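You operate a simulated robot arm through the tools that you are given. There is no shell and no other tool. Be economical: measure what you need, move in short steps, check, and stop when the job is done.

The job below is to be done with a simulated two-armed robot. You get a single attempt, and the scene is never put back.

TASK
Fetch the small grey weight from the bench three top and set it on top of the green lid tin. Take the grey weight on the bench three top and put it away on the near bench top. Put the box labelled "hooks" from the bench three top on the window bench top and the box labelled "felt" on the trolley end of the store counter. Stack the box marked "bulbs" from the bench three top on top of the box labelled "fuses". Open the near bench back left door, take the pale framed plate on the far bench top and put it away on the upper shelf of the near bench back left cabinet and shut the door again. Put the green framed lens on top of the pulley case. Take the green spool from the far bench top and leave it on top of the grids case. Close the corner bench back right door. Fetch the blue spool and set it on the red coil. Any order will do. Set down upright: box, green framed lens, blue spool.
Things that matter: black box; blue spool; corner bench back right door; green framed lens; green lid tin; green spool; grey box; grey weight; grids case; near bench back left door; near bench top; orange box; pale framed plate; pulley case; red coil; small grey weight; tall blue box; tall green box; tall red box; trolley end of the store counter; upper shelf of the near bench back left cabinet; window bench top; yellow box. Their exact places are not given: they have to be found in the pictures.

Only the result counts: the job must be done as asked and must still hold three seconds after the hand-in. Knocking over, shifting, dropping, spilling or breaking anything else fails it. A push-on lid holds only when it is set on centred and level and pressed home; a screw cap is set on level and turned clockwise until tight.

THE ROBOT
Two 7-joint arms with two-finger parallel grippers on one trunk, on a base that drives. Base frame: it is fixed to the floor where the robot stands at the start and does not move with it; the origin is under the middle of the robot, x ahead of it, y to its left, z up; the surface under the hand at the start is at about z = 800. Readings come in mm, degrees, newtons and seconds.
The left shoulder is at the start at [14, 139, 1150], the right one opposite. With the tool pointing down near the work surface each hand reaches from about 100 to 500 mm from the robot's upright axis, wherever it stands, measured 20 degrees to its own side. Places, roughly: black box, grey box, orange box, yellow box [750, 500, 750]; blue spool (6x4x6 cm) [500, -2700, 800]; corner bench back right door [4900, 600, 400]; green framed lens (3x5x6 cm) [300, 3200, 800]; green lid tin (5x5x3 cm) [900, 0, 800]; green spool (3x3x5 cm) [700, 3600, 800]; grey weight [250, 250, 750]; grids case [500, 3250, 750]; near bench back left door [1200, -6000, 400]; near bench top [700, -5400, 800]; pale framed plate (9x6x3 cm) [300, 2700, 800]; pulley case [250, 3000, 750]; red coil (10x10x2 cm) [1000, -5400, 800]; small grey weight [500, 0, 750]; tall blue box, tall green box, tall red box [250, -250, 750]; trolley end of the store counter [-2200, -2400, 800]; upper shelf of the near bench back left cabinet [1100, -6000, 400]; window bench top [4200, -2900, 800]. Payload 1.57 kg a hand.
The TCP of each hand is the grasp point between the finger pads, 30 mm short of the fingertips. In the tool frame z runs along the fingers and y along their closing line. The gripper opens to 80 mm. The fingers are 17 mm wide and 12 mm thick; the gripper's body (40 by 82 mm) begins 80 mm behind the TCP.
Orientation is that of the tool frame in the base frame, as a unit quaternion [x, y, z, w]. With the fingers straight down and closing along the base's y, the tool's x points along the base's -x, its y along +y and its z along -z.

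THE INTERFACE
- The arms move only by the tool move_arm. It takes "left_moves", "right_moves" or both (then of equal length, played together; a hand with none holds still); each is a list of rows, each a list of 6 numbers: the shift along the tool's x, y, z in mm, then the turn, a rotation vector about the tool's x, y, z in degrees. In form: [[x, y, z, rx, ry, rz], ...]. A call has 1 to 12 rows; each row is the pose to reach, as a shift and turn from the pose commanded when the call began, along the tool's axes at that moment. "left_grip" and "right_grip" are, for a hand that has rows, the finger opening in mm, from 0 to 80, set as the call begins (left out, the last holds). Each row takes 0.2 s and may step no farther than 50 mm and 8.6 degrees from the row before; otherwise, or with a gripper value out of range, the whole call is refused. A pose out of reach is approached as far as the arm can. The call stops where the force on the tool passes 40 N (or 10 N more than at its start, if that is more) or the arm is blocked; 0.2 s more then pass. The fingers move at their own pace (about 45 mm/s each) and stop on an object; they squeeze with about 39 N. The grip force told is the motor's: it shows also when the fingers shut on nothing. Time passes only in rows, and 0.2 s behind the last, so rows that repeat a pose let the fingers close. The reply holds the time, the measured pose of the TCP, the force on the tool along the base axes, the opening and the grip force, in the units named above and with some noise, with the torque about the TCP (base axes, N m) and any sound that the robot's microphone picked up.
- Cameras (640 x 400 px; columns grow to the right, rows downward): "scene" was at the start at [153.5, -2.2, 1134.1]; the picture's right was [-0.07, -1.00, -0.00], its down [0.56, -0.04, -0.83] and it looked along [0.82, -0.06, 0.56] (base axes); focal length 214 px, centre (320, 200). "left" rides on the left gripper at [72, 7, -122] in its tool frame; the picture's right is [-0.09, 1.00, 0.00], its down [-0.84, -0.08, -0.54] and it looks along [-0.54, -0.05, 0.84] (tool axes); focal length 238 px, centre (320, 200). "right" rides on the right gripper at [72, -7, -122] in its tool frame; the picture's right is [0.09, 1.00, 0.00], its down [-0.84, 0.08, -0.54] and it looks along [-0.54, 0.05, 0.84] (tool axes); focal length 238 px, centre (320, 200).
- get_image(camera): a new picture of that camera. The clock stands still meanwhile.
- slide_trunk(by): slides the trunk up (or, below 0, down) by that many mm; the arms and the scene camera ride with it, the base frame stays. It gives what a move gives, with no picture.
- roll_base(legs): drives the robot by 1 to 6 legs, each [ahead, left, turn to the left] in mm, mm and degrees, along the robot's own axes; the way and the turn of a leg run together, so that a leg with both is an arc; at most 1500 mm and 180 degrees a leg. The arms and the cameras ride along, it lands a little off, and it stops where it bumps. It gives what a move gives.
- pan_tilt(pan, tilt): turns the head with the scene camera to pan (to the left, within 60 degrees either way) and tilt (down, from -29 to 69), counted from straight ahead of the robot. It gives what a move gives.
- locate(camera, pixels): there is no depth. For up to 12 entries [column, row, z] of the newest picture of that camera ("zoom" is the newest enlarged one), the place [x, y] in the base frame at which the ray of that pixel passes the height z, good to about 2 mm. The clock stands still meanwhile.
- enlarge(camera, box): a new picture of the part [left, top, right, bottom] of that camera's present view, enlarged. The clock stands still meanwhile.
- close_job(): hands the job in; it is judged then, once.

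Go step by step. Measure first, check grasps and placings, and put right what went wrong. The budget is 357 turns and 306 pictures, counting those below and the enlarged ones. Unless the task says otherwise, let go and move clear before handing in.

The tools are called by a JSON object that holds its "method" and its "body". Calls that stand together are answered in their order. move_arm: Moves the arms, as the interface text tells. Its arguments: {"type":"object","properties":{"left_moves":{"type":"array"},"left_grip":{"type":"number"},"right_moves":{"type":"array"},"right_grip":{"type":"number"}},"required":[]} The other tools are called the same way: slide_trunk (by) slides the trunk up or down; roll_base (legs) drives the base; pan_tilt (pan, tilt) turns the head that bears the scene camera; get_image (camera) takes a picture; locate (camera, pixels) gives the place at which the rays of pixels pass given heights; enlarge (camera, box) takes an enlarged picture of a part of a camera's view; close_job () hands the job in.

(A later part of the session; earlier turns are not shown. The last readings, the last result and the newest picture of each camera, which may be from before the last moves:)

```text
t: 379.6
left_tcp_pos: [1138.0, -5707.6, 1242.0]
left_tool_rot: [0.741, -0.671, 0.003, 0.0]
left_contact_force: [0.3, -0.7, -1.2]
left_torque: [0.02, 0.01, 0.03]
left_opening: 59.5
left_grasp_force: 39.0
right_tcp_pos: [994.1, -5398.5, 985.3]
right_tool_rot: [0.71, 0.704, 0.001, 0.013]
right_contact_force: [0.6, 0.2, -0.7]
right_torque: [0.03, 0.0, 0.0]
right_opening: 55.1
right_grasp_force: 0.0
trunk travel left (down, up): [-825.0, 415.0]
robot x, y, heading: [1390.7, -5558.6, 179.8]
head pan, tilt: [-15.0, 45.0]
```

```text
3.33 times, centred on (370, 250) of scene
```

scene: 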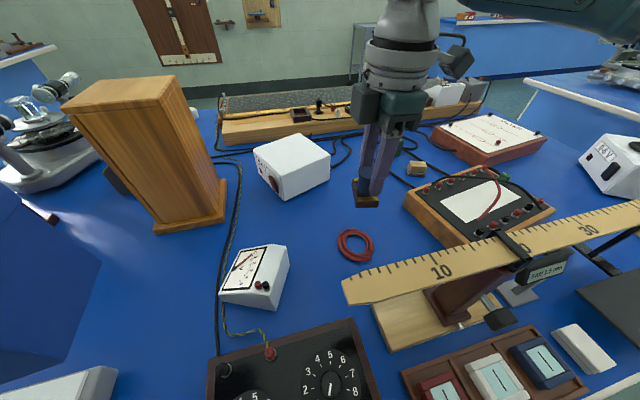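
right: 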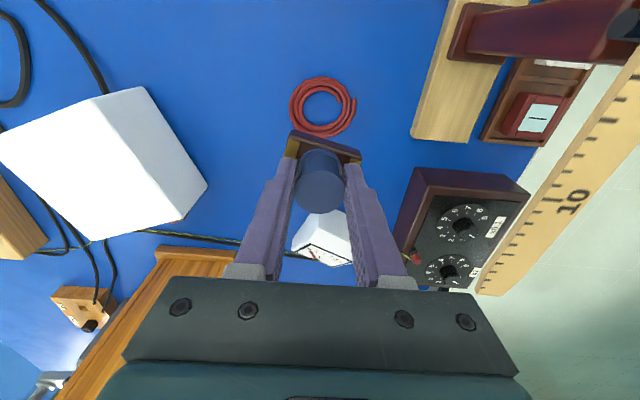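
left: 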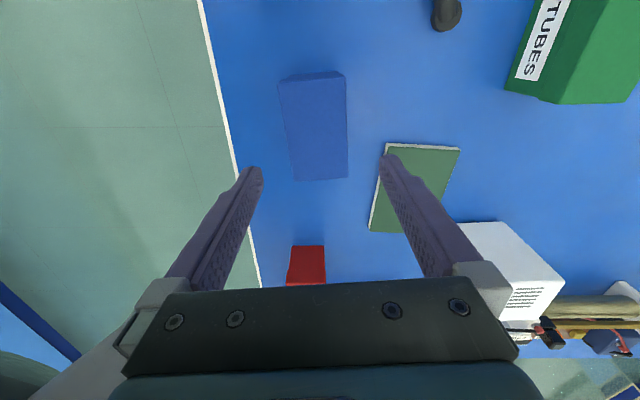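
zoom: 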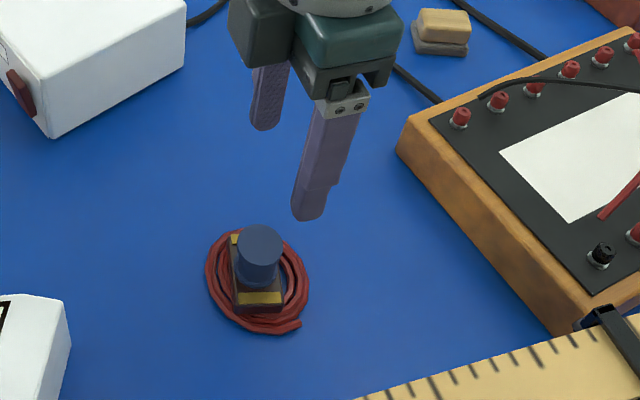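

Spool stands on the coil. I raise more, back out over the ruler, lower the trunk again and head for the window bench with HOOKS.

{"method": "slide_trunk", "body": {"by": 100}}

{"method": "roll_base", "body": {"legs": [[-1000, 0, 0]]}}

{"method": "slide_trunk", "body": {"by": -370}}

{"method": "roll_base", "body": {"legs": [[0, 0, 180], [0, 1500, 0], [0, 1150, 0], [400, 0, 0]]}}

{"method": "pan_tilt", "body": {"pan": 0, "tilt": 25}}

{"method": "get_image", "body": {"camera": "scene"}}

```text
t: 380.9
left_tcp_pos: [1138.6, -5708.4, 1341.4]
left_tool_rot: [0.741, -0.671, 0.002, 0.0]
left_contact_force: [0.1, -0.6, -0.8]
left_torque: [-0.02, 0.0, -0.01]
left_opening: 59.4
left_grasp_force: 38.9
right_tcp_pos: [994.0, -5397.3, 1085.8]
right_tool_rot: [0.709, 0.705, 0.0, 0.013]
right_contact_force: [0.5, -0.5, -0.2]
right_torque: [0.03, 0.01, 0.0]
right_opening: 55.0
right_grasp_force: 0.1
trunk travel left (down, up): [-925.0, 315.0]
robot x, y, heading: [1393.1, -5558.8, 180.0]
head pan, tilt: [-15.0, 45.0]
```

```text
t: 386.1
left_tcp_pos: [2139.1, -5705.9, 1342.4]
left_tool_rot: [0.745, -0.667, 0.002, 0.001]
left_contact_force: [0.2, -0.1, -1.6]
left_torque: [0.02, -0.01, 0.05]
left_opening: 59.5
left_grasp_force: 39.1
right_tcp_pos: [1990.7, -5396.3, 1086.3]
right_tool_rot: [0.704, 0.71, 0.0, 0.013]
right_contact_force: [0.3, 0.2, -0.8]
right_torque: [-0.02, 0.03, 0.02]
right_opening: 55.0
right_grasp_force: 0.0
trunk travel left (down, up): [-925.0, 315.0]
robot x, y, heading: [2392.6, -5553.7, -179.2]
head pan, tilt: [-15.0, 45.0]
```

```text
t: 389.7
left_tcp_pos: [2139.1, -5706.2, 972.1]
left_tool_rot: [0.745, -0.667, 0.002, 0.0]
left_contact_force: [0.3, -0.1, -1.4]
left_torque: [0.01, -0.01, -0.04]
left_opening: 59.5
left_grasp_force: 38.7
right_tcp_pos: [1989.8, -5397.0, 716.3]
right_tool_rot: [0.704, 0.71, 0.001, 0.013]
right_contact_force: [-0.3, -0.2, 0.7]
right_torque: [0.02, -0.02, -0.01]
right_opening: 54.9
right_grasp_force: 0.1
trunk travel left (down, up): [-555.0, 685.0]
robot x, y, heading: [2389.4, -5551.3, -179.3]
head pan, tilt: [-15.0, 45.0]
```

```text
t: 412.0
left_tcp_pos: [3013.2, -2754.1, 971.4]
left_tool_rot: [0.667, 0.745, 0.001, -0.001]
left_contact_force: [0.3, 0.5, -0.1]
left_torque: [0.01, 0.0, 0.03]
left_opening: 59.6
left_grasp_force: 38.8
right_tcp_pos: [3160.0, -3061.5, 715.4]
right_tool_rot: [0.709, -0.705, -0.013, 0.0]
right_contact_force: [0.8, -0.1, -0.5]
right_torque: [0.0, 0.03, 0.04]
right_opening: 54.9
right_grasp_force: 0.0
trunk travel left (down, up): [-555.0, 685.0]
robot x, y, heading: [2759.2, -2908.0, 0.8]
head pan, tilt: [-15.0, 45.0]
```

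```text
t: 412.8
left_tcp_pos: [3012.1, -2752.4, 971.9]
left_tool_rot: [0.667, 0.745, 0.0, -0.002]
left_contact_force: [0.0, 0.2, -1.7]
left_torque: [-0.01, 0.0, -0.01]
left_opening: 59.4
left_grasp_force: 39.2
right_tcp_pos: [3159.9, -3061.5, 716.0]
right_tool_rot: [0.708, -0.706, -0.013, 0.001]
right_contact_force: [0.2, 0.6, -0.2]
right_torque: [0.01, 0.02, 0.02]
right_opening: 54.8
right_grasp_force: 0.2
trunk travel left (down, up): [-555.0, 685.0]
robot x, y, heading: [2759.5, -2904.6, 0.4]
head pan, tilt: [0.0, 25.0]
```

```text
190 pictures are left
```

scene: 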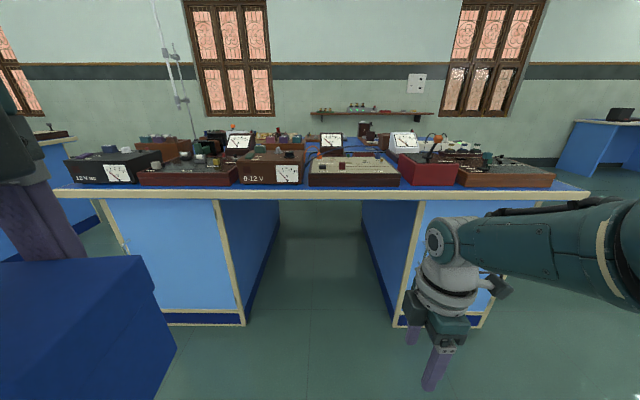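

The window bench's front is crowded. I raise the right hand, and lift the trunk for a view over the top.

{"method": "move_arm", "body": {"right_moves": [[8, 21, -39, 0, 0, 0], [17, 42, -77, 0, 0, 0], [25, 63, -116, 0, 0, 0], [34, 84, -154, 0, 0, 0], [42, 105, -193, 0, 0, 0], [51, 126, -231, 0, 0, 0], [60, 150, -270, 0, 0, 0]]}}

{"method": "slide_trunk", "body": {"by": 450}}

{"method": "pan_tilt", "body": {"pan": 0, "tilt": 32}}

{"method": "get_image", "body": {"camera": "scene"}}

```text
t: 414.4
left_tcp_pos: [3012.5, -2752.8, 972.7]
left_tool_rot: [0.667, 0.745, 0.0, -0.002]
left_contact_force: [0.3, 0.4, -1.1]
left_torque: [-0.03, 0.01, 0.02]
left_opening: 59.6
left_grasp_force: 38.2
right_tcp_pos: [3236.6, -3147.0, 960.4]
right_tool_rot: [0.708, -0.706, -0.015, 0.001]
right_contact_force: [-0.2, 0.8, -0.2]
right_torque: [-0.01, -0.02, -0.02]
right_opening: 54.8
right_grasp_force: 0.0
right hand out of reach, approached as far as the arm can: row 1, 2, 3, 4, 5, 6, 7
trunk travel left (down, up): [-555.0, 685.0]
robot x, y, heading: [2761.3, -2905.7, 0.6]
head pan, tilt: [0.0, 25.0]
```

```text
refused: 450 is not a number from -400 to 400
```

```text
t: 415.1
left_tcp_pos: [3012.5, -2752.3, 971.2]
left_tool_rot: [0.667, 0.745, 0.001, -0.002]
left_contact_force: [-0.3, -0.4, -1.4]
left_torque: [-0.02, 0.0, -0.02]
left_opening: 59.4
left_grasp_force: 38.8
right_tcp_pos: [3236.6, -3147.2, 959.9]
right_tool_rot: [0.708, -0.706, -0.014, 0.002]
right_contact_force: [-0.5, -0.1, 0.8]
right_torque: [0.03, 0.01, -0.03]
right_opening: 55.0
right_grasp_force: 0.0
trunk travel left (down, up): [-555.0, 685.0]
robot x, y, heading: [2762.3, -2902.9, 0.7]
head pan, tilt: [0.0, 32.0]
```

```text
189 pictures are left
```

scene: 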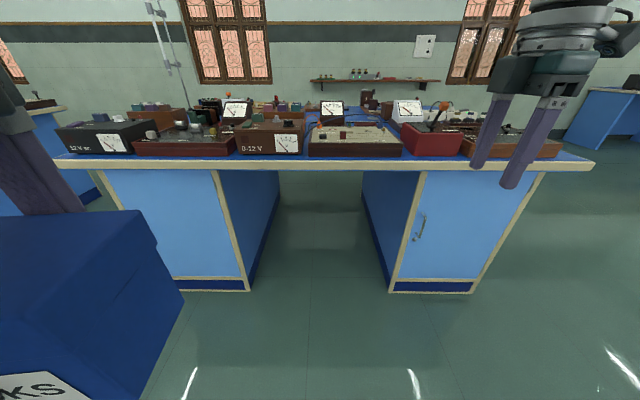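

{"method": "move_arm", "body": {"right_moves": [[0, 40, 0, 0, 0, 0], [0, 80, 0, 0, 0, 0], [0, 120, 0, 0, 0, 0], [0, 160, 0, 0, 0, 0], [0, 200, 0, 0, 0, 0]]}}

{"method": "slide_trunk", "body": {"by": 400}}

{"method": "pan_tilt", "body": {"pan": 0, "tilt": 38}}

{"method": "get_image", "body": {"camera": "scene"}}

```text
t: 416.3
left_tcp_pos: [3011.5, -2753.0, 972.5]
left_tool_rot: [0.667, 0.745, 0.001, -0.002]
left_contact_force: [0.6, 0.9, -1.9]
left_torque: [0.02, 0.01, 0.0]
left_opening: 59.6
left_grasp_force: 38.8
right_tcp_pos: [3235.0, -3156.9, 958.4]
right_tool_rot: [0.709, -0.705, -0.013, 0.002]
right_contact_force: [0.0, 0.5, -0.2]
right_torque: [-0.07, -0.02, 0.0]
right_opening: 55.1
right_grasp_force: 0.1
right hand out of reach, approached as far as the arm can: row 1, 2, 3, 4, 5
trunk travel left (down, up): [-555.0, 685.0]
robot x, y, heading: [2761.9, -2904.4, 0.6]
head pan, tilt: [0.0, 32.0]
```

```text
t: 420.1
left_tcp_pos: [3012.3, -2753.1, 1373.7]
left_tool_rot: [0.668, 0.745, 0.001, -0.001]
left_contact_force: [0.3, 0.5, -0.8]
left_torque: [-0.02, 0.0, -0.05]
left_opening: 59.5
left_grasp_force: 39.0
right_tcp_pos: [3235.2, -3156.3, 1358.8]
right_tool_rot: [0.709, -0.705, -0.013, 0.001]
right_contact_force: [1.0, -0.1, -0.8]
right_torque: [0.0, -0.01, 0.02]
right_opening: 55.1
right_grasp_force: 0.0
trunk travel left (down, up): [-955.0, 285.0]
robot x, y, heading: [2760.6, -2903.6, 0.5]
head pan, tilt: [0.0, 32.0]
```

```text
t: 420.8
left_tcp_pos: [3011.9, -2751.8, 1372.4]
left_tool_rot: [0.667, 0.745, 0.0, -0.001]
left_contact_force: [-0.1, 0.4, -1.1]
left_torque: [-0.02, 0.02, -0.01]
left_opening: 59.4
left_grasp_force: 38.9
right_tcp_pos: [3235.5, -3155.7, 1359.7]
right_tool_rot: [0.709, -0.705, -0.014, 0.002]
right_contact_force: [0.6, -0.3, -0.6]
right_torque: [0.03, -0.04, 0.0]
right_opening: 55.0
right_grasp_force: 0.0
trunk travel left (down, up): [-955.0, 285.0]
robot x, y, heading: [2759.3, -2904.5, 0.4]
head pan, tilt: [0.0, 38.0]
```

```text
188 pictures are left
```

scene: 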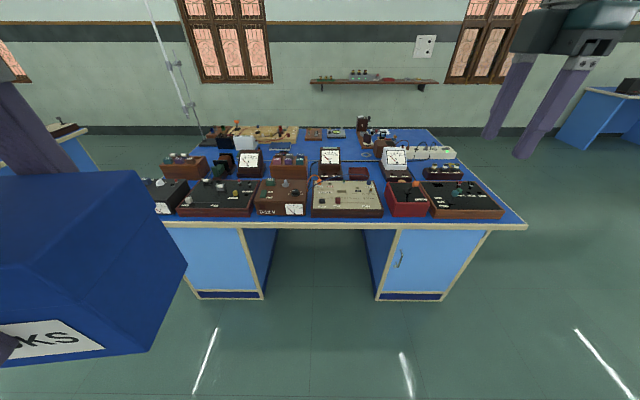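

I zoom the window bench for a free spot.

{"method": "enlarge", "body": {"camera": "scene", "box": [150, 110, 540, 240]}}

{"method": "move_arm", "body": {"right_moves": [[0, 0, 0, 0, 0, 8], [0, 0, 0, 0, 0, 16], [0, 0, 0, 0, 0, 24], [0, 0, 0, 0, 0, 32], [0, 0, 0, 0, 0, 40], [0, 0, 0, 0, 0, 48], [0, 0, 0, 0, 0, 56], [0, 0, 0, 0, 0, 64], [0, 0, 0, 0, 0, 72], [0, 0, 0, 0, 0, 80], [0, 0, 0, 0, 0, 88]]}}

```text
1.64 times, centred on (345, 175) of scene
```

zoom: 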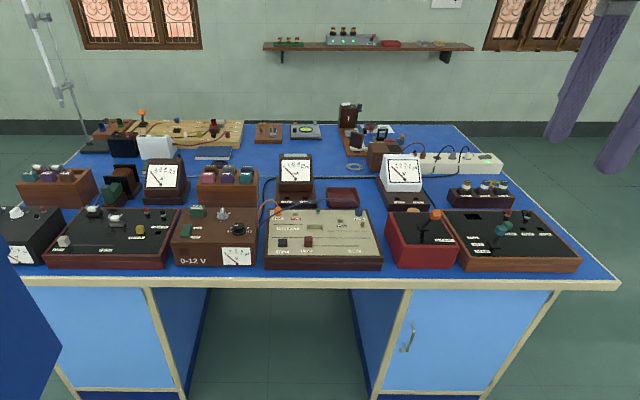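

```text
t: 423.2
left_tcp_pos: [3012.3, -2754.2, 1372.2]
left_tool_rot: [0.667, 0.745, 0.0, -0.002]
left_contact_force: [-0.2, 0.0, -2.3]
left_torque: [-0.02, 0.01, -0.01]
left_opening: 59.7
left_grasp_force: 39.0
right_tcp_pos: [3235.2, -3156.7, 1359.4]
right_tool_rot: [-0.018, 1.0, 0.01, -0.011]
right_contact_force: [-0.2, -0.3, -0.2]
right_torque: [0.03, -0.01, 0.01]
right_opening: 55.0
right_grasp_force: 0.1
trunk travel left (down, up): [-955.0, 285.0]
robot x, y, heading: [2758.0, -2901.7, 0.6]
head pan, tilt: [0.0, 38.0]
```

Right yaw is restored. I pull the right hand back; the bench has free areas in its back half around zoom (240–330,150) and along back.

{"method": "move_arm", "body": {"right_moves": [[40, 0, 0, 0, 0, 0], [80, 0, 0, 0, 0, 0], [120, 0, 0, 0, 0, 0], [160, 0, 0, 0, 0, 0], [200, 0, 0, 0, 0, 0]]}}

{"method": "locate", "body": {"camera": "scene", "pixels": [[495, 228, 800], [530, 228, 800], [430, 129, 800], [380, 228, 800], [350, 178, 800], [290, 155, 800], [325, 150, 800], [270, 160, 800], [355, 160, 800], [325, 217, 800], [380, 216, 800]]}}

```text
t: 424.4
left_tcp_pos: [3012.7, -2753.6, 1372.8]
left_tool_rot: [0.667, 0.745, 0.001, -0.002]
left_contact_force: [0.7, -0.2, -1.6]
left_torque: [-0.02, 0.0, 0.01]
left_opening: 59.5
left_grasp_force: 39.0
right_tcp_pos: [3223.8, -3213.8, 1355.7]
right_tool_rot: [-0.02, 1.0, 0.01, -0.012]
right_contact_force: [0.8, 0.2, -0.5]
right_torque: [0.0, -0.01, 0.03]
right_opening: 54.8
right_grasp_force: 0.1
right hand out of reach, approached as far as the arm can: row 1, 2, 3, 4, 5
trunk travel left (down, up): [-955.0, 285.0]
robot x, y, heading: [2758.6, -2900.9, 0.7]
head pan, tilt: [0.0, 38.0]
```

```text
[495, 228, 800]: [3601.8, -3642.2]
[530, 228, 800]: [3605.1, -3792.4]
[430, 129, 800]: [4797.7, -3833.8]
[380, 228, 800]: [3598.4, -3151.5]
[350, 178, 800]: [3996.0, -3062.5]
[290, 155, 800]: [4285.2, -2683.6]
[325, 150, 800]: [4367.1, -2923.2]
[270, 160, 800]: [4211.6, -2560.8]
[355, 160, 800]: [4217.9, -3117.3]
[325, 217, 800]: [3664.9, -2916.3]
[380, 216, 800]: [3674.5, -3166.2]
```

{"method": "move_arm", "body": {"right_moves": [[40, 20, 0, 0, 0, 0], [80, 40, 0, 0, 0, 0], [120, 60, 0, 0, 0, 0], [160, 80, 0, 0, 0, 0], [200, 100, 0, 0, 0, 0], [240, 120, 0, 0, 0, 0]]}}

{"method": "get_image", "body": {"camera": "right"}}

```text
t: 425.8
left_tcp_pos: [3012.4, -2753.0, 1370.6]
left_tool_rot: [0.667, 0.745, 0.0, -0.002]
left_contact_force: [-0.6, -0.3, -1.4]
left_torque: [0.02, -0.02, 0.03]
left_opening: 59.5
left_grasp_force: 39.3
right_tcp_pos: [3236.3, -3101.4, 1340.2]
right_tool_rot: [-0.021, 1.0, 0.009, -0.013]
right_contact_force: [0.5, -0.1, -0.3]
right_torque: [0.01, -0.01, 0.01]
right_opening: 55.0
right_grasp_force: 0.0
right hand out of reach, approached as far as the arm can: row 1, 2, 3, 4, 5, 6
trunk travel left (down, up): [-955.0, 285.0]
robot x, y, heading: [2758.6, -2906.2, 0.6]
head pan, tilt: [0.0, 38.0]
```

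```text
186 pictures are left
```

right: 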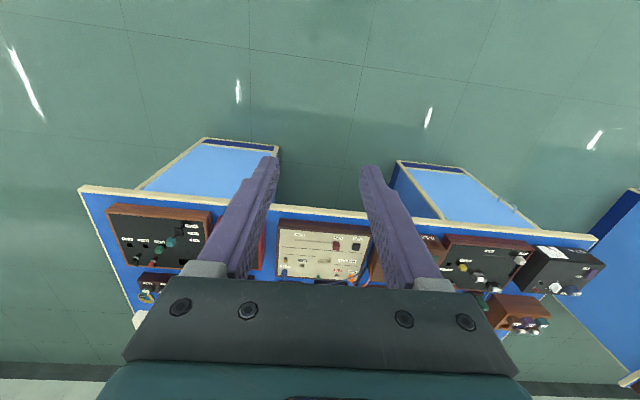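

The commanded x is evidently far ahead of the real hand; I keep commanding back until it follows.

{"method": "move_arm", "body": {"right_moves": [[45, 0, 0, 0, 0, 0], [90, 0, 0, 0, 0, 0], [135, 0, 0, 0, 0, 0], [180, 0, 0, 0, 0, 0], [225, 0, 0, 0, 0, 0], [270, 0, 0, 0, 0, 0], [315, 0, 0, 0, 0, 0], [360, 0, 0, 0, 0, 0]]}}

```text
t: 427.6
left_tcp_pos: [3011.2, -2754.6, 1372.7]
left_tool_rot: [0.667, 0.745, 0.0, -0.003]
left_contact_force: [0.4, 0.6, -1.6]
left_torque: [-0.05, -0.02, 0.0]
left_opening: 59.4
left_grasp_force: 39.1
right_tcp_pos: [3226.9, -3166.1, 1295.1]
right_tool_rot: [-0.019, 1.0, 0.009, -0.014]
right_contact_force: [0.6, 0.6, 0.5]
right_torque: [-0.05, 0.04, -0.03]
right_opening: 54.7
right_grasp_force: 0.1
right hand out of reach, approached as far as the arm can: row 1, 2, 3, 4, 5, 6, 7, 8
trunk travel left (down, up): [-955.0, 285.0]
robot x, y, heading: [2756.6, -2905.0, 0.7]
head pan, tilt: [0.0, 38.0]
```

{"method": "pan_tilt", "body": {"pan": -35, "tilt": 10}}

{"method": "get_image", "body": {"camera": "scene"}}

```text
t: 428.6
left_tcp_pos: [3011.6, -2752.4, 1371.3]
left_tool_rot: [0.667, 0.745, 0.001, -0.002]
left_contact_force: [0.6, -0.9, -1.7]
left_torque: [0.03, 0.0, 0.01]
left_opening: 59.5
left_grasp_force: 38.6
right_tcp_pos: [3225.6, -3164.0, 1295.4]
right_tool_rot: [-0.02, 1.0, 0.009, -0.013]
right_contact_force: [-0.2, 0.9, 0.4]
right_torque: [-0.02, 0.02, 0.0]
right_opening: 54.8
right_grasp_force: 0.0
trunk travel left (down, up): [-955.0, 285.0]
robot x, y, heading: [2755.6, -2901.2, 0.7]
head pan, tilt: [-35.0, 10.0]
```

```text
185 pictures are left
```

scene: 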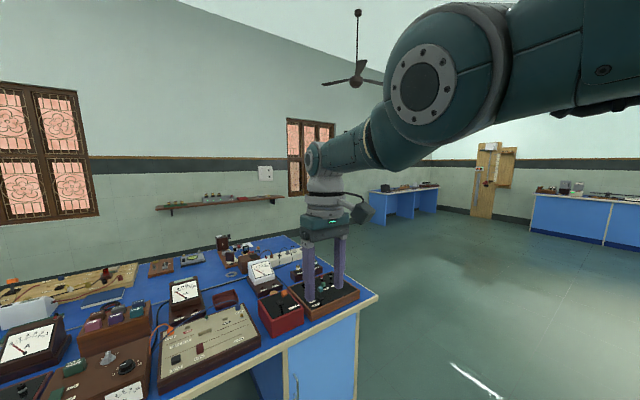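

The arm seems stuck fully stretched with the commanded point far behind it. I bring the command forward again to near the real hand, then contract in small steps.

{"method": "move_arm", "body": {"right_moves": [[-48, -7, 0, 0, 0, 0], [-96, -14, 0, 0, 0, 0], [-144, -21, 0, 0, 0, 0], [-192, -28, 0, 0, 0, 0], [-240, -35, 0, 0, 0, 0], [-288, -42, 0, 0, 0, 0], [-336, -49, 0, 0, 0, 0], [-384, -56, 0, 0, 0, 0], [-432, -63, 0, 0, 0, 0], [-480, -70, 0, 0, 0, 0], [-528, -77, 0, 0, 0, 0], [-576, -83, 0, 0, 0, 0]]}}

{"method": "move_arm", "body": {"right_moves": [[-40, 0, 0, 0, 0, 0], [-70, 0, 0, 0, 0, 0], [-80, 0, 0, 0, 0, 0], [-70, 0, 0, 0, 0, 0], [-60, 0, 0, 0, 0, 0], [-40, 0, 0, 0, 0, 0]]}}

```text
t: 431.2
left_tcp_pos: [3013.2, -2752.7, 1372.2]
left_tool_rot: [0.667, 0.745, 0.0, -0.002]
left_contact_force: [0.0, -0.4, -0.8]
left_torque: [0.0, -0.04, -0.01]
left_opening: 59.4
left_grasp_force: 39.0
right_tcp_pos: [3230.0, -3170.4, 1300.9]
right_tool_rot: [-0.019, 1.0, 0.009, -0.011]
right_contact_force: [0.3, 1.1, -0.7]
right_torque: [-0.01, -0.01, 0.01]
right_opening: 55.2
right_grasp_force: 0.0
right hand out of reach, approached as far as the arm can: row 1, 2, 3, 4, 5, 6, 7, 8, 9, 10, 11, 12
trunk travel left (down, up): [-955.0, 285.0]
robot x, y, heading: [2762.3, -2901.5, 0.3]
head pan, tilt: [-35.0, 10.0]
```

```text
t: 432.6
left_tcp_pos: [3012.6, -2753.9, 1372.2]
left_tool_rot: [0.667, 0.745, 0.001, -0.001]
left_contact_force: [0.1, 0.0, -1.9]
left_torque: [0.01, -0.01, 0.01]
left_opening: 59.5
left_grasp_force: 39.1
right_tcp_pos: [3229.5, -3171.2, 1300.5]
right_tool_rot: [-0.02, 1.0, 0.009, -0.01]
right_contact_force: [-0.2, 0.3, 0.2]
right_torque: [0.0, 0.01, -0.04]
right_opening: 55.1
right_grasp_force: 0.1
right hand out of reach, approached as far as the arm can: row 1, 2, 3, 4, 5, 6
trunk travel left (down, up): [-955.0, 285.0]
robot x, y, heading: [2762.4, -2904.1, 0.3]
head pan, tilt: [-35.0, 10.0]
```

The right arm's command appears to be stuck at a far-off point; a contact stop would reset it. Meanwhile I go behind the window bench, where its top looks freer, and look from up high.

{"method": "roll_base", "body": {"legs": [[0, 1470, -0.4], [1500, 0, 0], [1400, 0, 0], [0, 0, 180], [0, 1400, 0]]}}

{"method": "pan_tilt", "body": {"pan": 0, "tilt": 38}}

{"method": "get_image", "body": {"camera": "scene"}}

```text
t: 467.5
left_tcp_pos: [5382.5, -3014.1, 1372.4]
left_tool_rot: [0.736, -0.677, 0.002, 0.0]
left_contact_force: [0.9, -0.2, -0.5]
left_torque: [-0.02, 0.01, -0.01]
left_opening: 59.6
left_grasp_force: 38.3
right_tcp_pos: [5175.3, -2591.3, 1301.7]
right_tool_rot: [1.0, 0.007, 0.011, 0.01]
right_contact_force: [0.2, 0.9, -0.3]
right_torque: [-0.01, -0.04, 0.01]
right_opening: 54.8
right_grasp_force: 0.0
trunk travel left (down, up): [-955.0, 285.0]
robot x, y, heading: [5638.8, -2869.6, 179.3]
head pan, tilt: [-35.0, 10.0]
```

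```text
t: 468.5
left_tcp_pos: [5382.2, -3013.5, 1372.5]
left_tool_rot: [0.737, -0.676, 0.001, 0.001]
left_contact_force: [-1.6, -0.7, -1.2]
left_torque: [0.0, -0.03, -0.01]
left_opening: 59.6
left_grasp_force: 38.6
right_tcp_pos: [5175.5, -2591.9, 1300.3]
right_tool_rot: [1.0, 0.008, 0.01, 0.01]
right_contact_force: [0.4, -0.2, 0.4]
right_torque: [0.01, -0.01, -0.01]
right_opening: 55.0
right_grasp_force: 0.0
trunk travel left (down, up): [-955.0, 285.0]
robot x, y, heading: [5637.2, -2869.9, 179.4]
head pan, tilt: [0.0, 38.0]
```

```text
184 pictures are left
```

scene: 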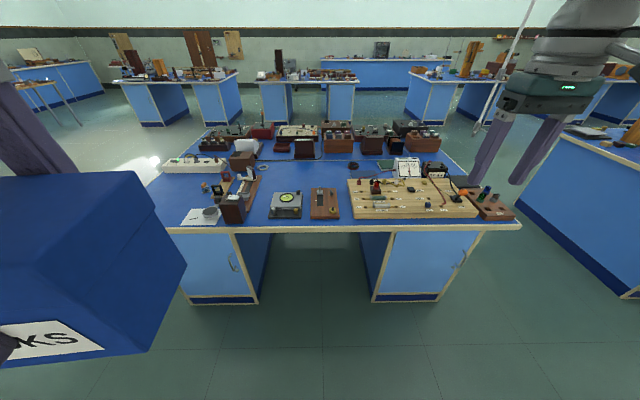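

The back half has clear spots, e.g. around px (305,178) and (265,205). I locate and enlarge.

{"method": "locate", "body": {"camera": "scene", "pixels": [[305, 178, 800], [330, 180, 800], [258, 205, 800], [268, 217, 800], [302, 217, 800], [310, 218, 800], [338, 218, 800], [349, 215, 800], [300, 228, 800], [280, 192, 800], [345, 180, 800], [345, 219, 800]]}}

{"method": "enlarge", "body": {"camera": "scene", "box": [170, 130, 410, 240]}}

```text
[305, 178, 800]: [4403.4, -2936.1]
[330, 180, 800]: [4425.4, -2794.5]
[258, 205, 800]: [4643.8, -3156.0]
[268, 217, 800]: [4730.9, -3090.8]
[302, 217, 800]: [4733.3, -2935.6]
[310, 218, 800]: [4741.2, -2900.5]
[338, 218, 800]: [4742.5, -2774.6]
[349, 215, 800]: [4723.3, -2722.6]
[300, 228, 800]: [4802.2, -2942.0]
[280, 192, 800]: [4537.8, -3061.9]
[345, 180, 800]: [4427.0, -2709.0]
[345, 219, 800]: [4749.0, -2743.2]
```

```text
2.67 times, centred on (290, 185) of scene
```

zoom: 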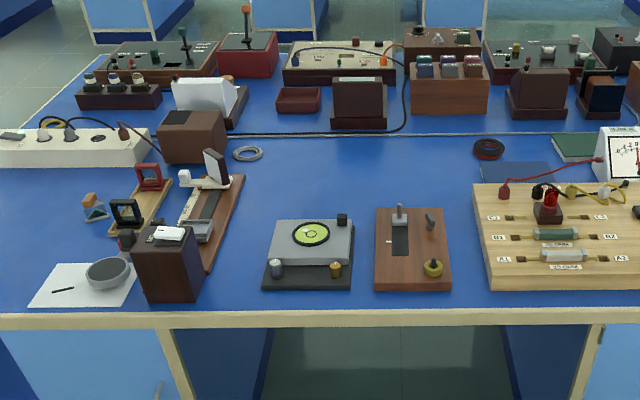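

The right arm looks stuck in its straightened pose; moving it downward should bend the elbow again. I try that here over open floor.

{"method": "move_arm", "body": {"right_moves": [[0, 0, 45, 0, 0, 0], [0, 0, 90, 0, 0, 0], [0, 0, 135, 0, 0, 0], [0, 0, 180, 0, 0, 0], [0, 0, 225, 0, 0, 0], [0, 0, 270, 0, 0, 0], [0, 0, 315, 0, 0, 0], [0, 0, 360, 0, 0, 0]]}}

```text
t: 470.3
left_tcp_pos: [5382.2, -3015.3, 1371.4]
left_tool_rot: [0.736, -0.677, 0.002, 0.001]
left_contact_force: [-0.7, 1.0, -1.3]
left_torque: [0.01, 0.0, -0.01]
left_opening: 59.5
left_grasp_force: 38.9
right_tcp_pos: [5287.5, -2623.9, 1060.1]
right_tool_rot: [1.0, 0.006, 0.01, 0.01]
right_contact_force: [0.5, -0.2, 0.4]
right_torque: [-0.01, -0.01, 0.01]
right_opening: 54.9
right_grasp_force: 0.0
right hand out of reach, approached as far as the arm can: row 1, 2, 3, 4, 5, 6, 7, 8
trunk travel left (down, up): [-955.0, 285.0]
robot x, y, heading: [5635.1, -2869.9, 179.2]
head pan, tilt: [0.0, 38.0]
```

{"method": "move_arm", "body": {"right_moves": [[45, 0, 0, 0, 0, 0], [90, 0, 0, 0, 0, 0], [135, 0, 0, 0, 0, 0], [180, 0, 0, 0, 0, 0], [225, 0, 0, 0, 0, 0], [270, 0, 0, 0, 0, 0]]}}

```text
t: 471.7
left_tcp_pos: [5383.4, -3014.5, 1371.8]
left_tool_rot: [0.737, -0.676, 0.002, 0.001]
left_contact_force: [0.4, -0.2, -2.2]
left_torque: [-0.05, -0.03, 0.02]
left_opening: 59.5
left_grasp_force: 39.0
right_tcp_pos: [5555.0, -2619.4, 1067.4]
right_tool_rot: [1.0, 0.007, 0.009, 0.01]
right_contact_force: [0.3, -0.5, -0.1]
right_torque: [-0.02, 0.01, 0.02]
right_opening: 54.9
right_grasp_force: 0.0
trunk travel left (down, up): [-955.0, 285.0]
robot x, y, heading: [5636.9, -2869.4, 179.1]
head pan, tilt: [0.0, 38.0]
```

The right arm is responsive again. I bring it to a neutral pose.

{"method": "move_arm", "body": {"right_moves": [[-20, 0, -42, 0, 0, 0], [-40, 0, -84, 0, 0, 0], [-60, 0, -126, 0, 0, 0], [-80, 0, -168, 0, 0, 0], [-100, 0, -210, 0, 0, 0], [-120, 0, -252, 0, 0, 0], [-140, 0, -294, 0, 0, 0], [-160, 0, -320, 0, 0, 0]]}}

{"method": "roll_base", "body": {"legs": [[0, -190, 0.8], [560, 0, 0]]}}

{"method": "pan_tilt", "body": {"pan": 10, "tilt": 55}}

{"method": "get_image", "body": {"camera": "scene"}}

```text
t: 473.5
left_tcp_pos: [5381.2, -3013.9, 1371.5]
left_tool_rot: [0.736, -0.677, 0.001, 0.001]
left_contact_force: [0.0, -0.6, -1.8]
left_torque: [-0.01, -0.02, 0.01]
left_opening: 59.7
left_grasp_force: 39.4
right_tcp_pos: [5387.3, -2616.4, 1381.7]
right_tool_rot: [1.0, 0.007, 0.012, 0.009]
right_contact_force: [0.4, 0.4, 0.2]
right_torque: [0.03, -0.04, 0.01]
right_opening: 55.1
right_grasp_force: 0.1
trunk travel left (down, up): [-955.0, 285.0]
robot x, y, heading: [5637.9, -2873.7, 179.1]
head pan, tilt: [0.0, 38.0]
```

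```text
t: 477.9
left_tcp_pos: [4826.8, -2826.7, 1371.1]
left_tool_rot: [0.742, -0.67, 0.001, 0.001]
left_contact_force: [0.6, 0.2, -0.9]
left_torque: [0.01, 0.02, 0.02]
left_opening: 59.5
left_grasp_force: 39.1
right_tcp_pos: [4825.2, -2428.9, 1383.3]
right_tool_rot: [1.0, 0.015, 0.011, 0.009]
right_contact_force: [0.5, -0.2, 0.4]
right_torque: [0.02, -0.01, 0.01]
right_opening: 55.2
right_grasp_force: 0.1
trunk travel left (down, up): [-955.0, 285.0]
robot x, y, heading: [5077.3, -2678.9, -179.8]
head pan, tilt: [0.0, 38.0]
```

```text
t: 478.7
left_tcp_pos: [4825.9, -2826.3, 1372.5]
left_tool_rot: [0.742, -0.67, 0.002, 0.0]
left_contact_force: [0.4, 0.1, -2.3]
left_torque: [-0.03, 0.03, 0.0]
left_opening: 59.8
left_grasp_force: 39.2
right_tcp_pos: [4824.9, -2429.9, 1381.3]
right_tool_rot: [1.0, 0.015, 0.011, 0.01]
right_contact_force: [-0.5, 0.2, 0.2]
right_torque: [0.0, -0.03, -0.01]
right_opening: 54.8
right_grasp_force: 0.0
trunk travel left (down, up): [-955.0, 285.0]
robot x, y, heading: [5077.2, -2680.6, -179.7]
head pan, tilt: [10.0, 55.0]
```

```text
182 pictures are left
```

scene: 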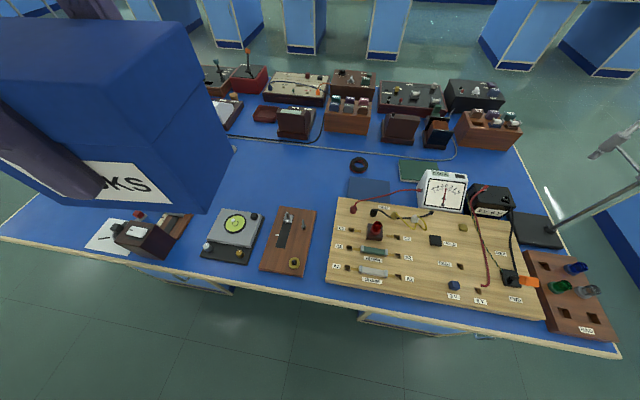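

{"method": "locate", "body": {"camera": "scene", "pixels": [[280, 180, 800], [279, 207, 812], [316, 209, 812], [225, 208, 820], [264, 212, 820], [346, 196, 803], [348, 177, 803], [300, 160, 800], [262, 273, 800], [290, 190, 800], [235, 180, 800], [345, 162, 810]]}}

```text
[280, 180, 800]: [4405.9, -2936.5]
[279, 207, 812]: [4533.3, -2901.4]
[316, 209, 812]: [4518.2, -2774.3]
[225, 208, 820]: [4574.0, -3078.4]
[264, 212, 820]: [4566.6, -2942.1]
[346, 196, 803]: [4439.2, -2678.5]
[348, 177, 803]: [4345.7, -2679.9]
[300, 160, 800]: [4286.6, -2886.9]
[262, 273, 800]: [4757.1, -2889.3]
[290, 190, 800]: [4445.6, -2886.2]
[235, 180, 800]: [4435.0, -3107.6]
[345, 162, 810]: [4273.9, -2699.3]
```

A clear spot lies behind the round-dial plate: about (4500,-2990). I position there and lower the trunk.

{"method": "roll_base", "body": {"legs": [[157, 160, 0]]}}

{"method": "slide_trunk", "body": {"by": -370}}

{"method": "get_image", "body": {"camera": "left"}}

{"method": "get_image", "body": {"camera": "scene"}}

```text
t: 480.4
left_tcp_pos: [4672.1, -2984.8, 1371.1]
left_tool_rot: [0.742, -0.671, 0.003, 0.0]
left_contact_force: [-0.2, -1.0, -0.4]
left_torque: [0.03, -0.01, 0.0]
left_opening: 59.5
left_grasp_force: 39.1
right_tcp_pos: [4668.7, -2587.2, 1382.2]
right_tool_rot: [1.0, 0.015, 0.011, 0.009]
right_contact_force: [0.1, -0.6, -0.5]
right_torque: [0.0, 0.01, 0.03]
right_opening: 55.0
right_grasp_force: 0.0
trunk travel left (down, up): [-955.0, 285.0]
robot x, y, heading: [4926.5, -2836.9, -179.9]
head pan, tilt: [10.0, 55.0]
```

```text
t: 484.0
left_tcp_pos: [4670.1, -2985.6, 1001.7]
left_tool_rot: [0.741, -0.671, 0.002, -0.001]
left_contact_force: [-0.3, -0.1, -2.3]
left_torque: [0.0, 0.01, 0.01]
left_opening: 59.7
left_grasp_force: 38.7
right_tcp_pos: [4669.9, -2586.5, 1012.4]
right_tool_rot: [1.0, 0.014, 0.01, 0.01]
right_contact_force: [-0.4, 0.7, 0.4]
right_torque: [-0.02, -0.02, -0.01]
right_opening: 55.1
right_grasp_force: 0.1
trunk travel left (down, up): [-585.0, 655.0]
robot x, y, heading: [4926.6, -2834.2, -179.9]
head pan, tilt: [10.0, 55.0]
```

```text
181 pictures are left
```

left: 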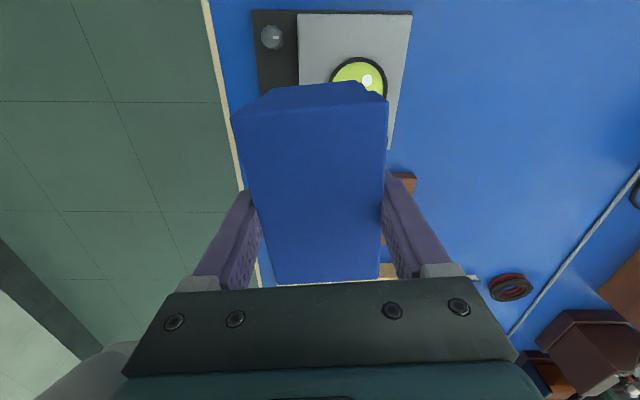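

```text
180 pictures are left
```

scene: 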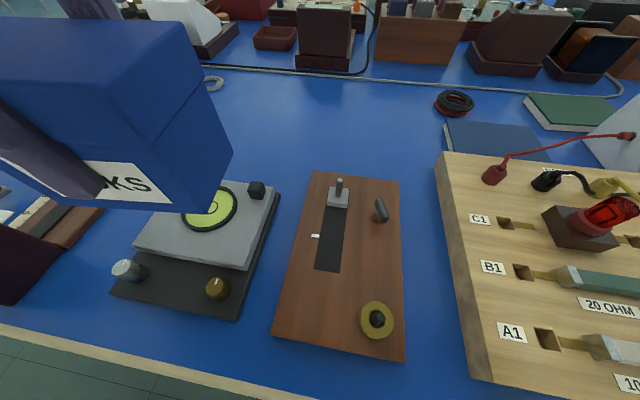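

{"method": "locate", "body": {"camera": "scene", "pixels": [[280, 188, 815], [313, 171, 812], [400, 181, 812], [215, 85, 800], [250, 120, 800], [443, 127, 805], [280, 110, 800]]}}

{"method": "locate", "body": {"camera": "left", "pixels": [[412, 12, 815], [390, 148, 815], [415, 180, 812], [510, 285, 805], [560, 240, 800]]}}

```text
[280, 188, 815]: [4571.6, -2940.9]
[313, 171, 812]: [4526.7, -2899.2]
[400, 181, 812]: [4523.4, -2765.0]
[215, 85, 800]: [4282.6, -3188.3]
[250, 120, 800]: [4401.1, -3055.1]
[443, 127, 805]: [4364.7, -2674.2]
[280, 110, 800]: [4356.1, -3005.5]
```

```text
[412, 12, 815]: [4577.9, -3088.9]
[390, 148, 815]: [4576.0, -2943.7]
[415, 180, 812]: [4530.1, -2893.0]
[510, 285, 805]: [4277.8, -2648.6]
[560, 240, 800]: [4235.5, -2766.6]
```

Space confirmed. I extend to (4490,-2990) and lower most of the way.

{"method": "move_arm", "body": {"left_moves": [[-3, 45, 0, 0, 0, 0], [-7, 90, 0, 0, 0, 0], [-10, 135, 0, 0, 0, 0], [-14, 179, 0, 0, 0, 0], [-14, 179, 45, 0, 0, 0], [-14, 179, 90, 0, 0, 0], [-14, 179, 125, 0, 0, 0]]}}

{"method": "get_image", "body": {"camera": "left"}}

{"method": "get_image", "body": {"camera": "scene"}}

```text
t: 485.6
left_tcp_pos: [4490.9, -2989.8, 875.5]
left_tool_rot: [0.742, -0.671, 0.002, 0.0]
left_contact_force: [0.8, -0.5, -1.1]
left_torque: [0.01, -0.01, 0.0]
left_opening: 59.2
left_grasp_force: 39.3
right_tcp_pos: [4670.0, -2587.3, 1012.7]
right_tool_rot: [1.0, 0.015, 0.01, 0.009]
right_contact_force: [0.1, 0.3, 0.3]
right_torque: [0.02, -0.02, 0.01]
right_opening: 54.8
right_grasp_force: 0.0
trunk travel left (down, up): [-585.0, 655.0]
robot x, y, heading: [4918.4, -2836.0, -179.7]
head pan, tilt: [10.0, 55.0]
```

```text
179 pictures are left
```

left: 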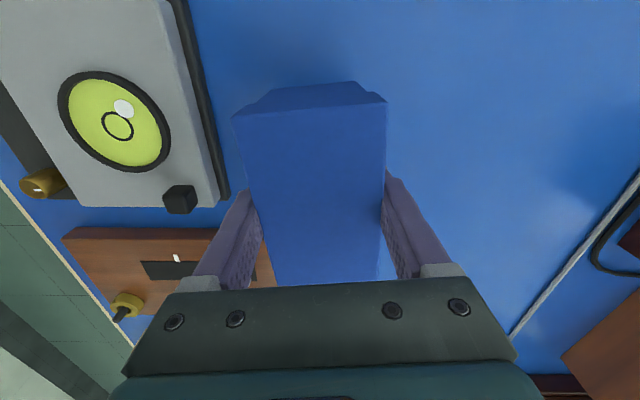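

```text
178 pictures are left
```

scene: 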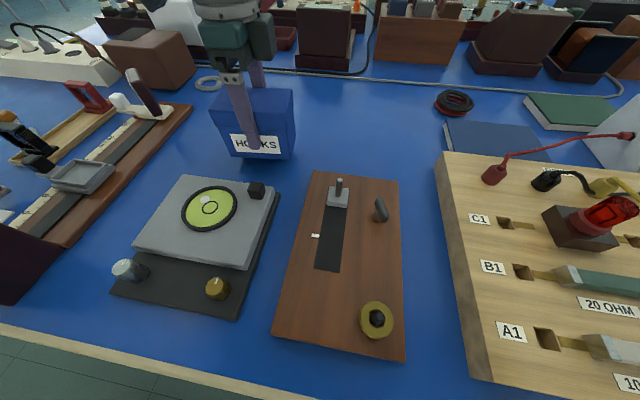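

Clear of neighbours. Lower the last bit.

{"method": "move_arm", "body": {"left_moves": [[0, 0, 10, 0, 0, 0], [0, 0, 14, 0, 0, 0], [0, 0, 16, 0, 0, 0], [0, 0, 17.5, 0, 0, 0]]}}

```text
t: 486.6
left_tcp_pos: [4490.5, -2990.1, 858.4]
left_tool_rot: [0.742, -0.671, 0.003, 0.0]
left_contact_force: [-0.4, 0.4, -1.7]
left_torque: [0.02, -0.03, 0.0]
left_opening: 59.6
left_grasp_force: 38.5
right_tcp_pos: [4669.6, -2587.5, 1012.4]
right_tool_rot: [1.0, 0.014, 0.011, 0.01]
right_contact_force: [-1.0, -0.3, -0.4]
right_torque: [-0.01, 0.01, -0.01]
right_opening: 55.1
right_grasp_force: 0.1
trunk travel left (down, up): [-585.0, 655.0]
robot x, y, heading: [4925.9, -2834.9, -180.1]
head pan, tilt: [10.0, 55.0]
```

{"method": "move_arm", "body": {"left_moves": [[0, 0, 1.5, 0, 0, 0], [0, 0, 3, 0, 0, 0]]}}

```text
t: 487.2
left_tcp_pos: [4491.0, -2989.3, 858.0]
left_tool_rot: [0.741, -0.671, 0.001, 0.0]
left_contact_force: [8.5, 0.2, 24.6]
left_torque: [-0.57, -0.14, 0.21]
left_opening: 59.3
left_grasp_force: 39.4
right_tcp_pos: [4669.2, -2588.1, 1013.5]
right_tool_rot: [1.0, 0.015, 0.01, 0.01]
right_contact_force: [0.3, 0.4, 0.2]
right_torque: [-0.03, 0.03, 0.0]
right_opening: 54.9
right_grasp_force: 0.1
trunk travel left (down, up): [-585.0, 655.0]
robot x, y, heading: [4926.2, -2839.8, -179.6]
head pan, tilt: [10.0, 55.0]
```

Contact of 25 N: the box is down. Release and lift out.

{"method": "move_arm", "body": {"left_moves": [[0, 0, -2, 0, 0, 0], [0, 0, -2, 0, 0, 0], [0, 0, -2, 0, 0, 0], [0, 0, -40, 0, 0, 0], [0, 0, -85, 0, 0, 0], [0, 0, -130, 0, 0, 0], [5, -45, -140, 0, 0, 0], [9, -90, -145, 0, 0, 0], [14, -135, -145, 0, 0, 0], [18, -180, -145, 0, 0, 0]], "left_grip": 80}}

{"method": "get_image", "body": {"camera": "scene"}}

```text
t: 489.4
left_tcp_pos: [4672.8, -2989.7, 1000.4]
left_tool_rot: [0.741, -0.671, 0.003, -0.001]
left_contact_force: [0.7, 0.9, -0.8]
left_torque: [0.01, 0.03, -0.01]
left_opening: 80.3
left_grasp_force: 0.0
right_tcp_pos: [4669.8, -2588.3, 1011.8]
right_tool_rot: [1.0, 0.015, 0.01, 0.01]
right_contact_force: [-0.2, 0.1, 0.7]
right_torque: [-0.01, 0.0, 0.0]
right_opening: 55.3
right_grasp_force: 0.1
trunk travel left (down, up): [-585.0, 655.0]
robot x, y, heading: [4920.9, -2837.1, -180.2]
head pan, tilt: [10.0, 55.0]
```

```text
177 pictures are left
```

scene: 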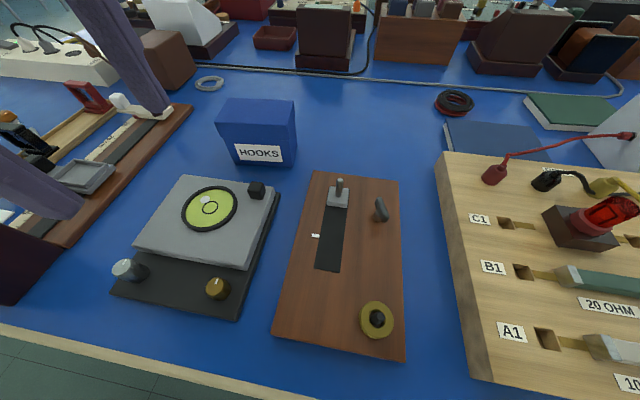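

HOOKS stands on the window bench. Now to the far bench: restore the left yaw while backing away, and drive round.

{"method": "roll_base", "body": {"legs": [[-680, 0, 0], [0, -1403, 0], [1500, 0, 0], [1500, 0, 0], [150, 0, 0]]}}

{"method": "move_arm", "body": {"left_moves": [[0, 0, 0, 0, 0, -8.4], [0, 0, 0, 0, 0, -16.8], [0, 0, 0, 0, 0, -25.2], [0, 0, 0, 0, 0, -33.6], [0, 0, 0, 0, 0, -42], [0, 0, 0, 0, 0, -50.4], [0, 0, 0, 0, 0, -58.8], [0, 0, 0, 0, 0, -67.2], [0, 0, 0, 0, 0, -75.6], [0, 0, 0, 0, 0, -84]]}}

{"method": "roll_base", "body": {"legs": [[0, -1500, 0], [0, -1400, 0]]}}

{"method": "pan_tilt", "body": {"pan": -20, "tilt": 20}}

{"method": "get_image", "body": {"camera": "scene"}}

```text
t: 514.8
left_tcp_pos: [2177.0, -1640.1, 999.9]
left_tool_rot: [0.749, -0.663, 0.003, 0.0]
left_contact_force: [-0.3, -0.3, -0.2]
left_torque: [0.0, -0.02, -0.02]
left_opening: 80.0
left_grasp_force: 0.1
right_tcp_pos: [2165.6, -1238.7, 1013.0]
right_tool_rot: [1.0, 0.026, 0.01, 0.01]
right_contact_force: [0.5, 0.0, 0.6]
right_torque: [-0.01, -0.04, 0.01]
right_opening: 55.0
right_grasp_force: 0.0
trunk travel left (down, up): [-585.0, 655.0]
robot x, y, heading: [2426.2, -1476.8, -178.5]
head pan, tilt: [10.0, 55.0]
```

```text
t: 517.0
left_tcp_pos: [2177.5, -1639.9, 1000.8]
left_tool_rot: [1.0, 0.009, 0.002, 0.0]
left_contact_force: [0.2, -0.9, 0.3]
left_torque: [0.01, 0.01, 0.04]
left_opening: 79.8
left_grasp_force: 0.0
right_tcp_pos: [2167.8, -1237.6, 1010.7]
right_tool_rot: [1.0, 0.026, 0.01, 0.009]
right_contact_force: [0.1, -0.3, 0.5]
right_torque: [0.03, 0.04, 0.02]
right_opening: 54.9
right_grasp_force: 0.2
trunk travel left (down, up): [-585.0, 655.0]
robot x, y, heading: [2427.8, -1475.9, -178.7]
head pan, tilt: [10.0, 55.0]
```

```text
t: 530.9
left_tcp_pos: [2101.8, 1241.7, 1000.6]
left_tool_rot: [1.0, 0.009, 0.001, 0.001]
left_contact_force: [-0.9, -0.3, 0.4]
left_torque: [-0.03, -0.02, 0.02]
left_opening: 80.0
left_grasp_force: 0.2
right_tcp_pos: [2089.4, 1643.9, 1012.2]
right_tool_rot: [1.0, 0.025, 0.011, 0.009]
right_contact_force: [1.1, -0.1, 0.9]
right_torque: [0.0, 0.02, -0.02]
right_opening: 55.1
right_grasp_force: 0.0
trunk travel left (down, up): [-585.0, 655.0]
robot x, y, heading: [2347.5, 1405.1, -178.7]
head pan, tilt: [10.0, 55.0]
```

```text
t: 531.9
left_tcp_pos: [2101.4, 1242.6, 1000.1]
left_tool_rot: [1.0, 0.009, 0.002, 0.001]
left_contact_force: [-0.1, 0.4, 0.1]
left_torque: [0.01, 0.0, -0.02]
left_opening: 79.9
left_grasp_force: 0.0
right_tcp_pos: [2090.6, 1643.7, 1013.7]
right_tool_rot: [1.0, 0.026, 0.012, 0.01]
right_contact_force: [0.4, -0.1, 0.3]
right_torque: [0.01, -0.02, 0.01]
right_opening: 55.2
right_grasp_force: 0.0
trunk travel left (down, up): [-585.0, 655.0]
robot x, y, heading: [2346.3, 1401.4, -178.8]
head pan, tilt: [-20.0, 20.0]
```

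```text
176 pictures are left
```

scene: 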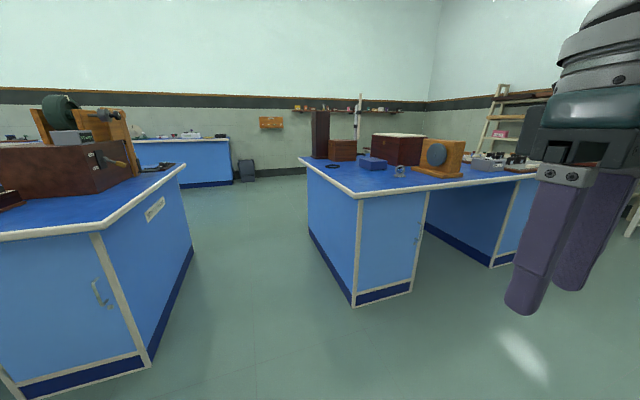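

{"method": "locate", "body": {"camera": "scene", "pixels": [[305, 158, 800], [360, 197, 800], [353, 306, 0], [310, 236, 0], [413, 290, 0], [182, 166, 800], [193, 250, 0], [530, 180, 800]]}}

{"method": "enlarge", "body": {"camera": "scene", "box": [290, 90, 560, 210]}}

```text
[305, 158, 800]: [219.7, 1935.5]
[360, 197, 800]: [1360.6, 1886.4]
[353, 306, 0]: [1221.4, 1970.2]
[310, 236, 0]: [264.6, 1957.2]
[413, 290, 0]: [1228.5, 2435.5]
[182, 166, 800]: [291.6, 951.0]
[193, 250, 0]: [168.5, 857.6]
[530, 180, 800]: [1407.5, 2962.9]
```

```text
2.37 times, centred on (425, 150) of scene
```

zoom: 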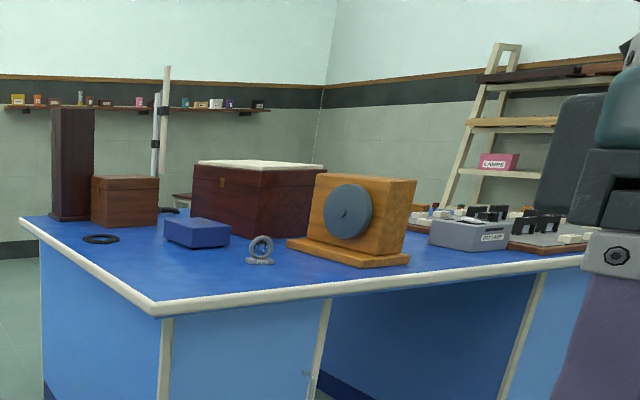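

The aisle between benches is 950 mm wide; I go through it along y≈1425 to the front side.

{"method": "roll_base", "body": {"legs": [[0, -24, -1.2], [1500, 0, 0], [1400, 0, 0], [0, -1400, 0]]}}

{"method": "roll_base", "body": {"legs": [[0, 0, 180]]}}

{"method": "pan_tilt", "body": {"pan": 0, "tilt": 25}}

{"method": "get_image", "body": {"camera": "scene"}}

```text
t: 553.0
left_tcp_pos: [-830.7, 2656.2, 1000.4]
left_tool_rot: [1.0, 0.002, 0.002, 0.001]
left_contact_force: [-0.4, 0.9, 0.7]
left_torque: [0.01, -0.04, 0.02]
left_opening: 79.8
left_grasp_force: 0.1
right_tcp_pos: [-836.5, 3058.9, 1012.1]
right_tool_rot: [1.0, 0.02, 0.011, 0.009]
right_contact_force: [0.0, 1.3, 0.2]
right_torque: [0.01, -0.03, 0.01]
right_opening: 54.9
right_grasp_force: 0.0
trunk travel left (down, up): [-585.0, 655.0]
robot x, y, heading: [-581.0, 2814.4, -179.3]
head pan, tilt: [-20.0, 20.0]
```

```text
t: 560.8
left_tcp_pos: [-330.9, 2974.1, 1001.1]
left_tool_rot: [-0.011, 1.0, 0.001, -0.001]
left_contact_force: [0.1, 0.1, 0.6]
left_torque: [-0.01, 0.0, -0.02]
left_opening: 80.1
left_grasp_force: 0.0
right_tcp_pos: [-317.9, 2572.3, 1012.1]
right_tool_rot: [-0.028, 0.999, 0.01, -0.01]
right_contact_force: [0.3, -0.1, 0.2]
right_torque: [-0.02, -0.01, -0.02]
right_opening: 55.0
right_grasp_force: 0.0
trunk travel left (down, up): [-585.0, 655.0]
robot x, y, heading: [-580.2, 2815.7, 1.8]
head pan, tilt: [-20.0, 20.0]
```

```text
t: 561.6
left_tcp_pos: [-332.0, 2974.8, 1001.3]
left_tool_rot: [-0.011, 1.0, 0.001, -0.002]
left_contact_force: [-0.2, -0.4, 0.1]
left_torque: [0.0, -0.01, 0.02]
left_opening: 79.9
left_grasp_force: 0.1
right_tcp_pos: [-319.4, 2573.3, 1013.2]
right_tool_rot: [-0.029, 0.999, 0.009, -0.012]
right_contact_force: [0.5, 0.8, -0.6]
right_torque: [0.02, 0.03, -0.04]
right_opening: 54.8
right_grasp_force: 0.1
trunk travel left (down, up): [-585.0, 655.0]
robot x, y, heading: [-578.9, 2815.5, 1.6]
head pan, tilt: [0.0, 25.0]
```

```text
174 pictures are left
```

scene: 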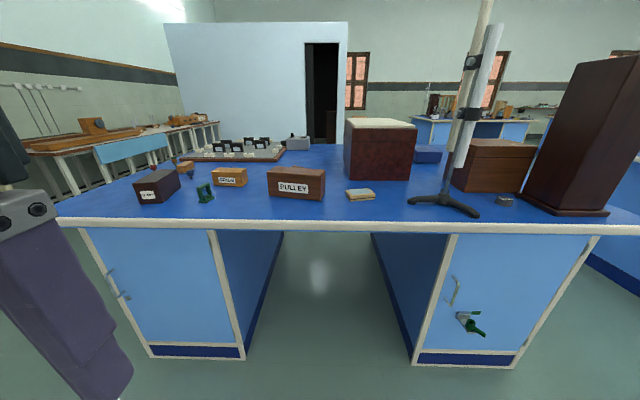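

The far bench: PULLEY case (295,184), GRIDS case (230,176), green lens (205,192), pale plate (362,194). Enlarge and locate.

{"method": "enlarge", "body": {"camera": "scene", "box": [120, 125, 400, 230]}}

{"method": "locate", "body": {"camera": "scene", "pixels": [[206, 200, 800], [267, 197, 800], [324, 199, 800], [212, 184, 800], [247, 186, 800], [361, 199, 800], [436, 207, 800], [160, 203, 800], [188, 168, 800], [300, 226, 800], [505, 204, 800]]}}

```text
2.29 times, centred on (260, 178) of scene
```

zoom: 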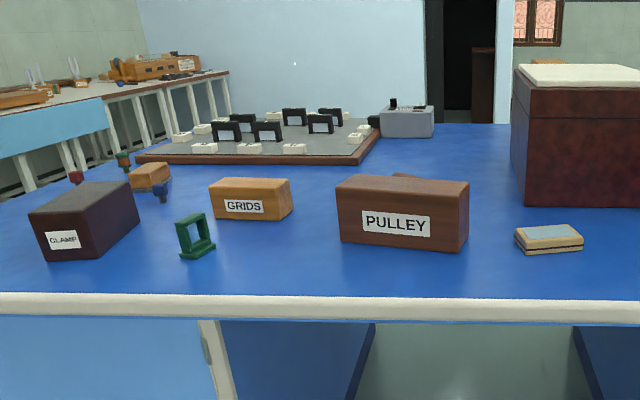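

```text
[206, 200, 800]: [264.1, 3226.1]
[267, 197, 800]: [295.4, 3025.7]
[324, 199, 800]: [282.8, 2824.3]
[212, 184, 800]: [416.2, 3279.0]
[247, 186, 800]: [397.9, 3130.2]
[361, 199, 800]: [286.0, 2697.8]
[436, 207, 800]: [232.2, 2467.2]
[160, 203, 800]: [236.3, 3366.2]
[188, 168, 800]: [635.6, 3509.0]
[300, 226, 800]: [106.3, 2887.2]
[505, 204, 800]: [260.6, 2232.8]
```

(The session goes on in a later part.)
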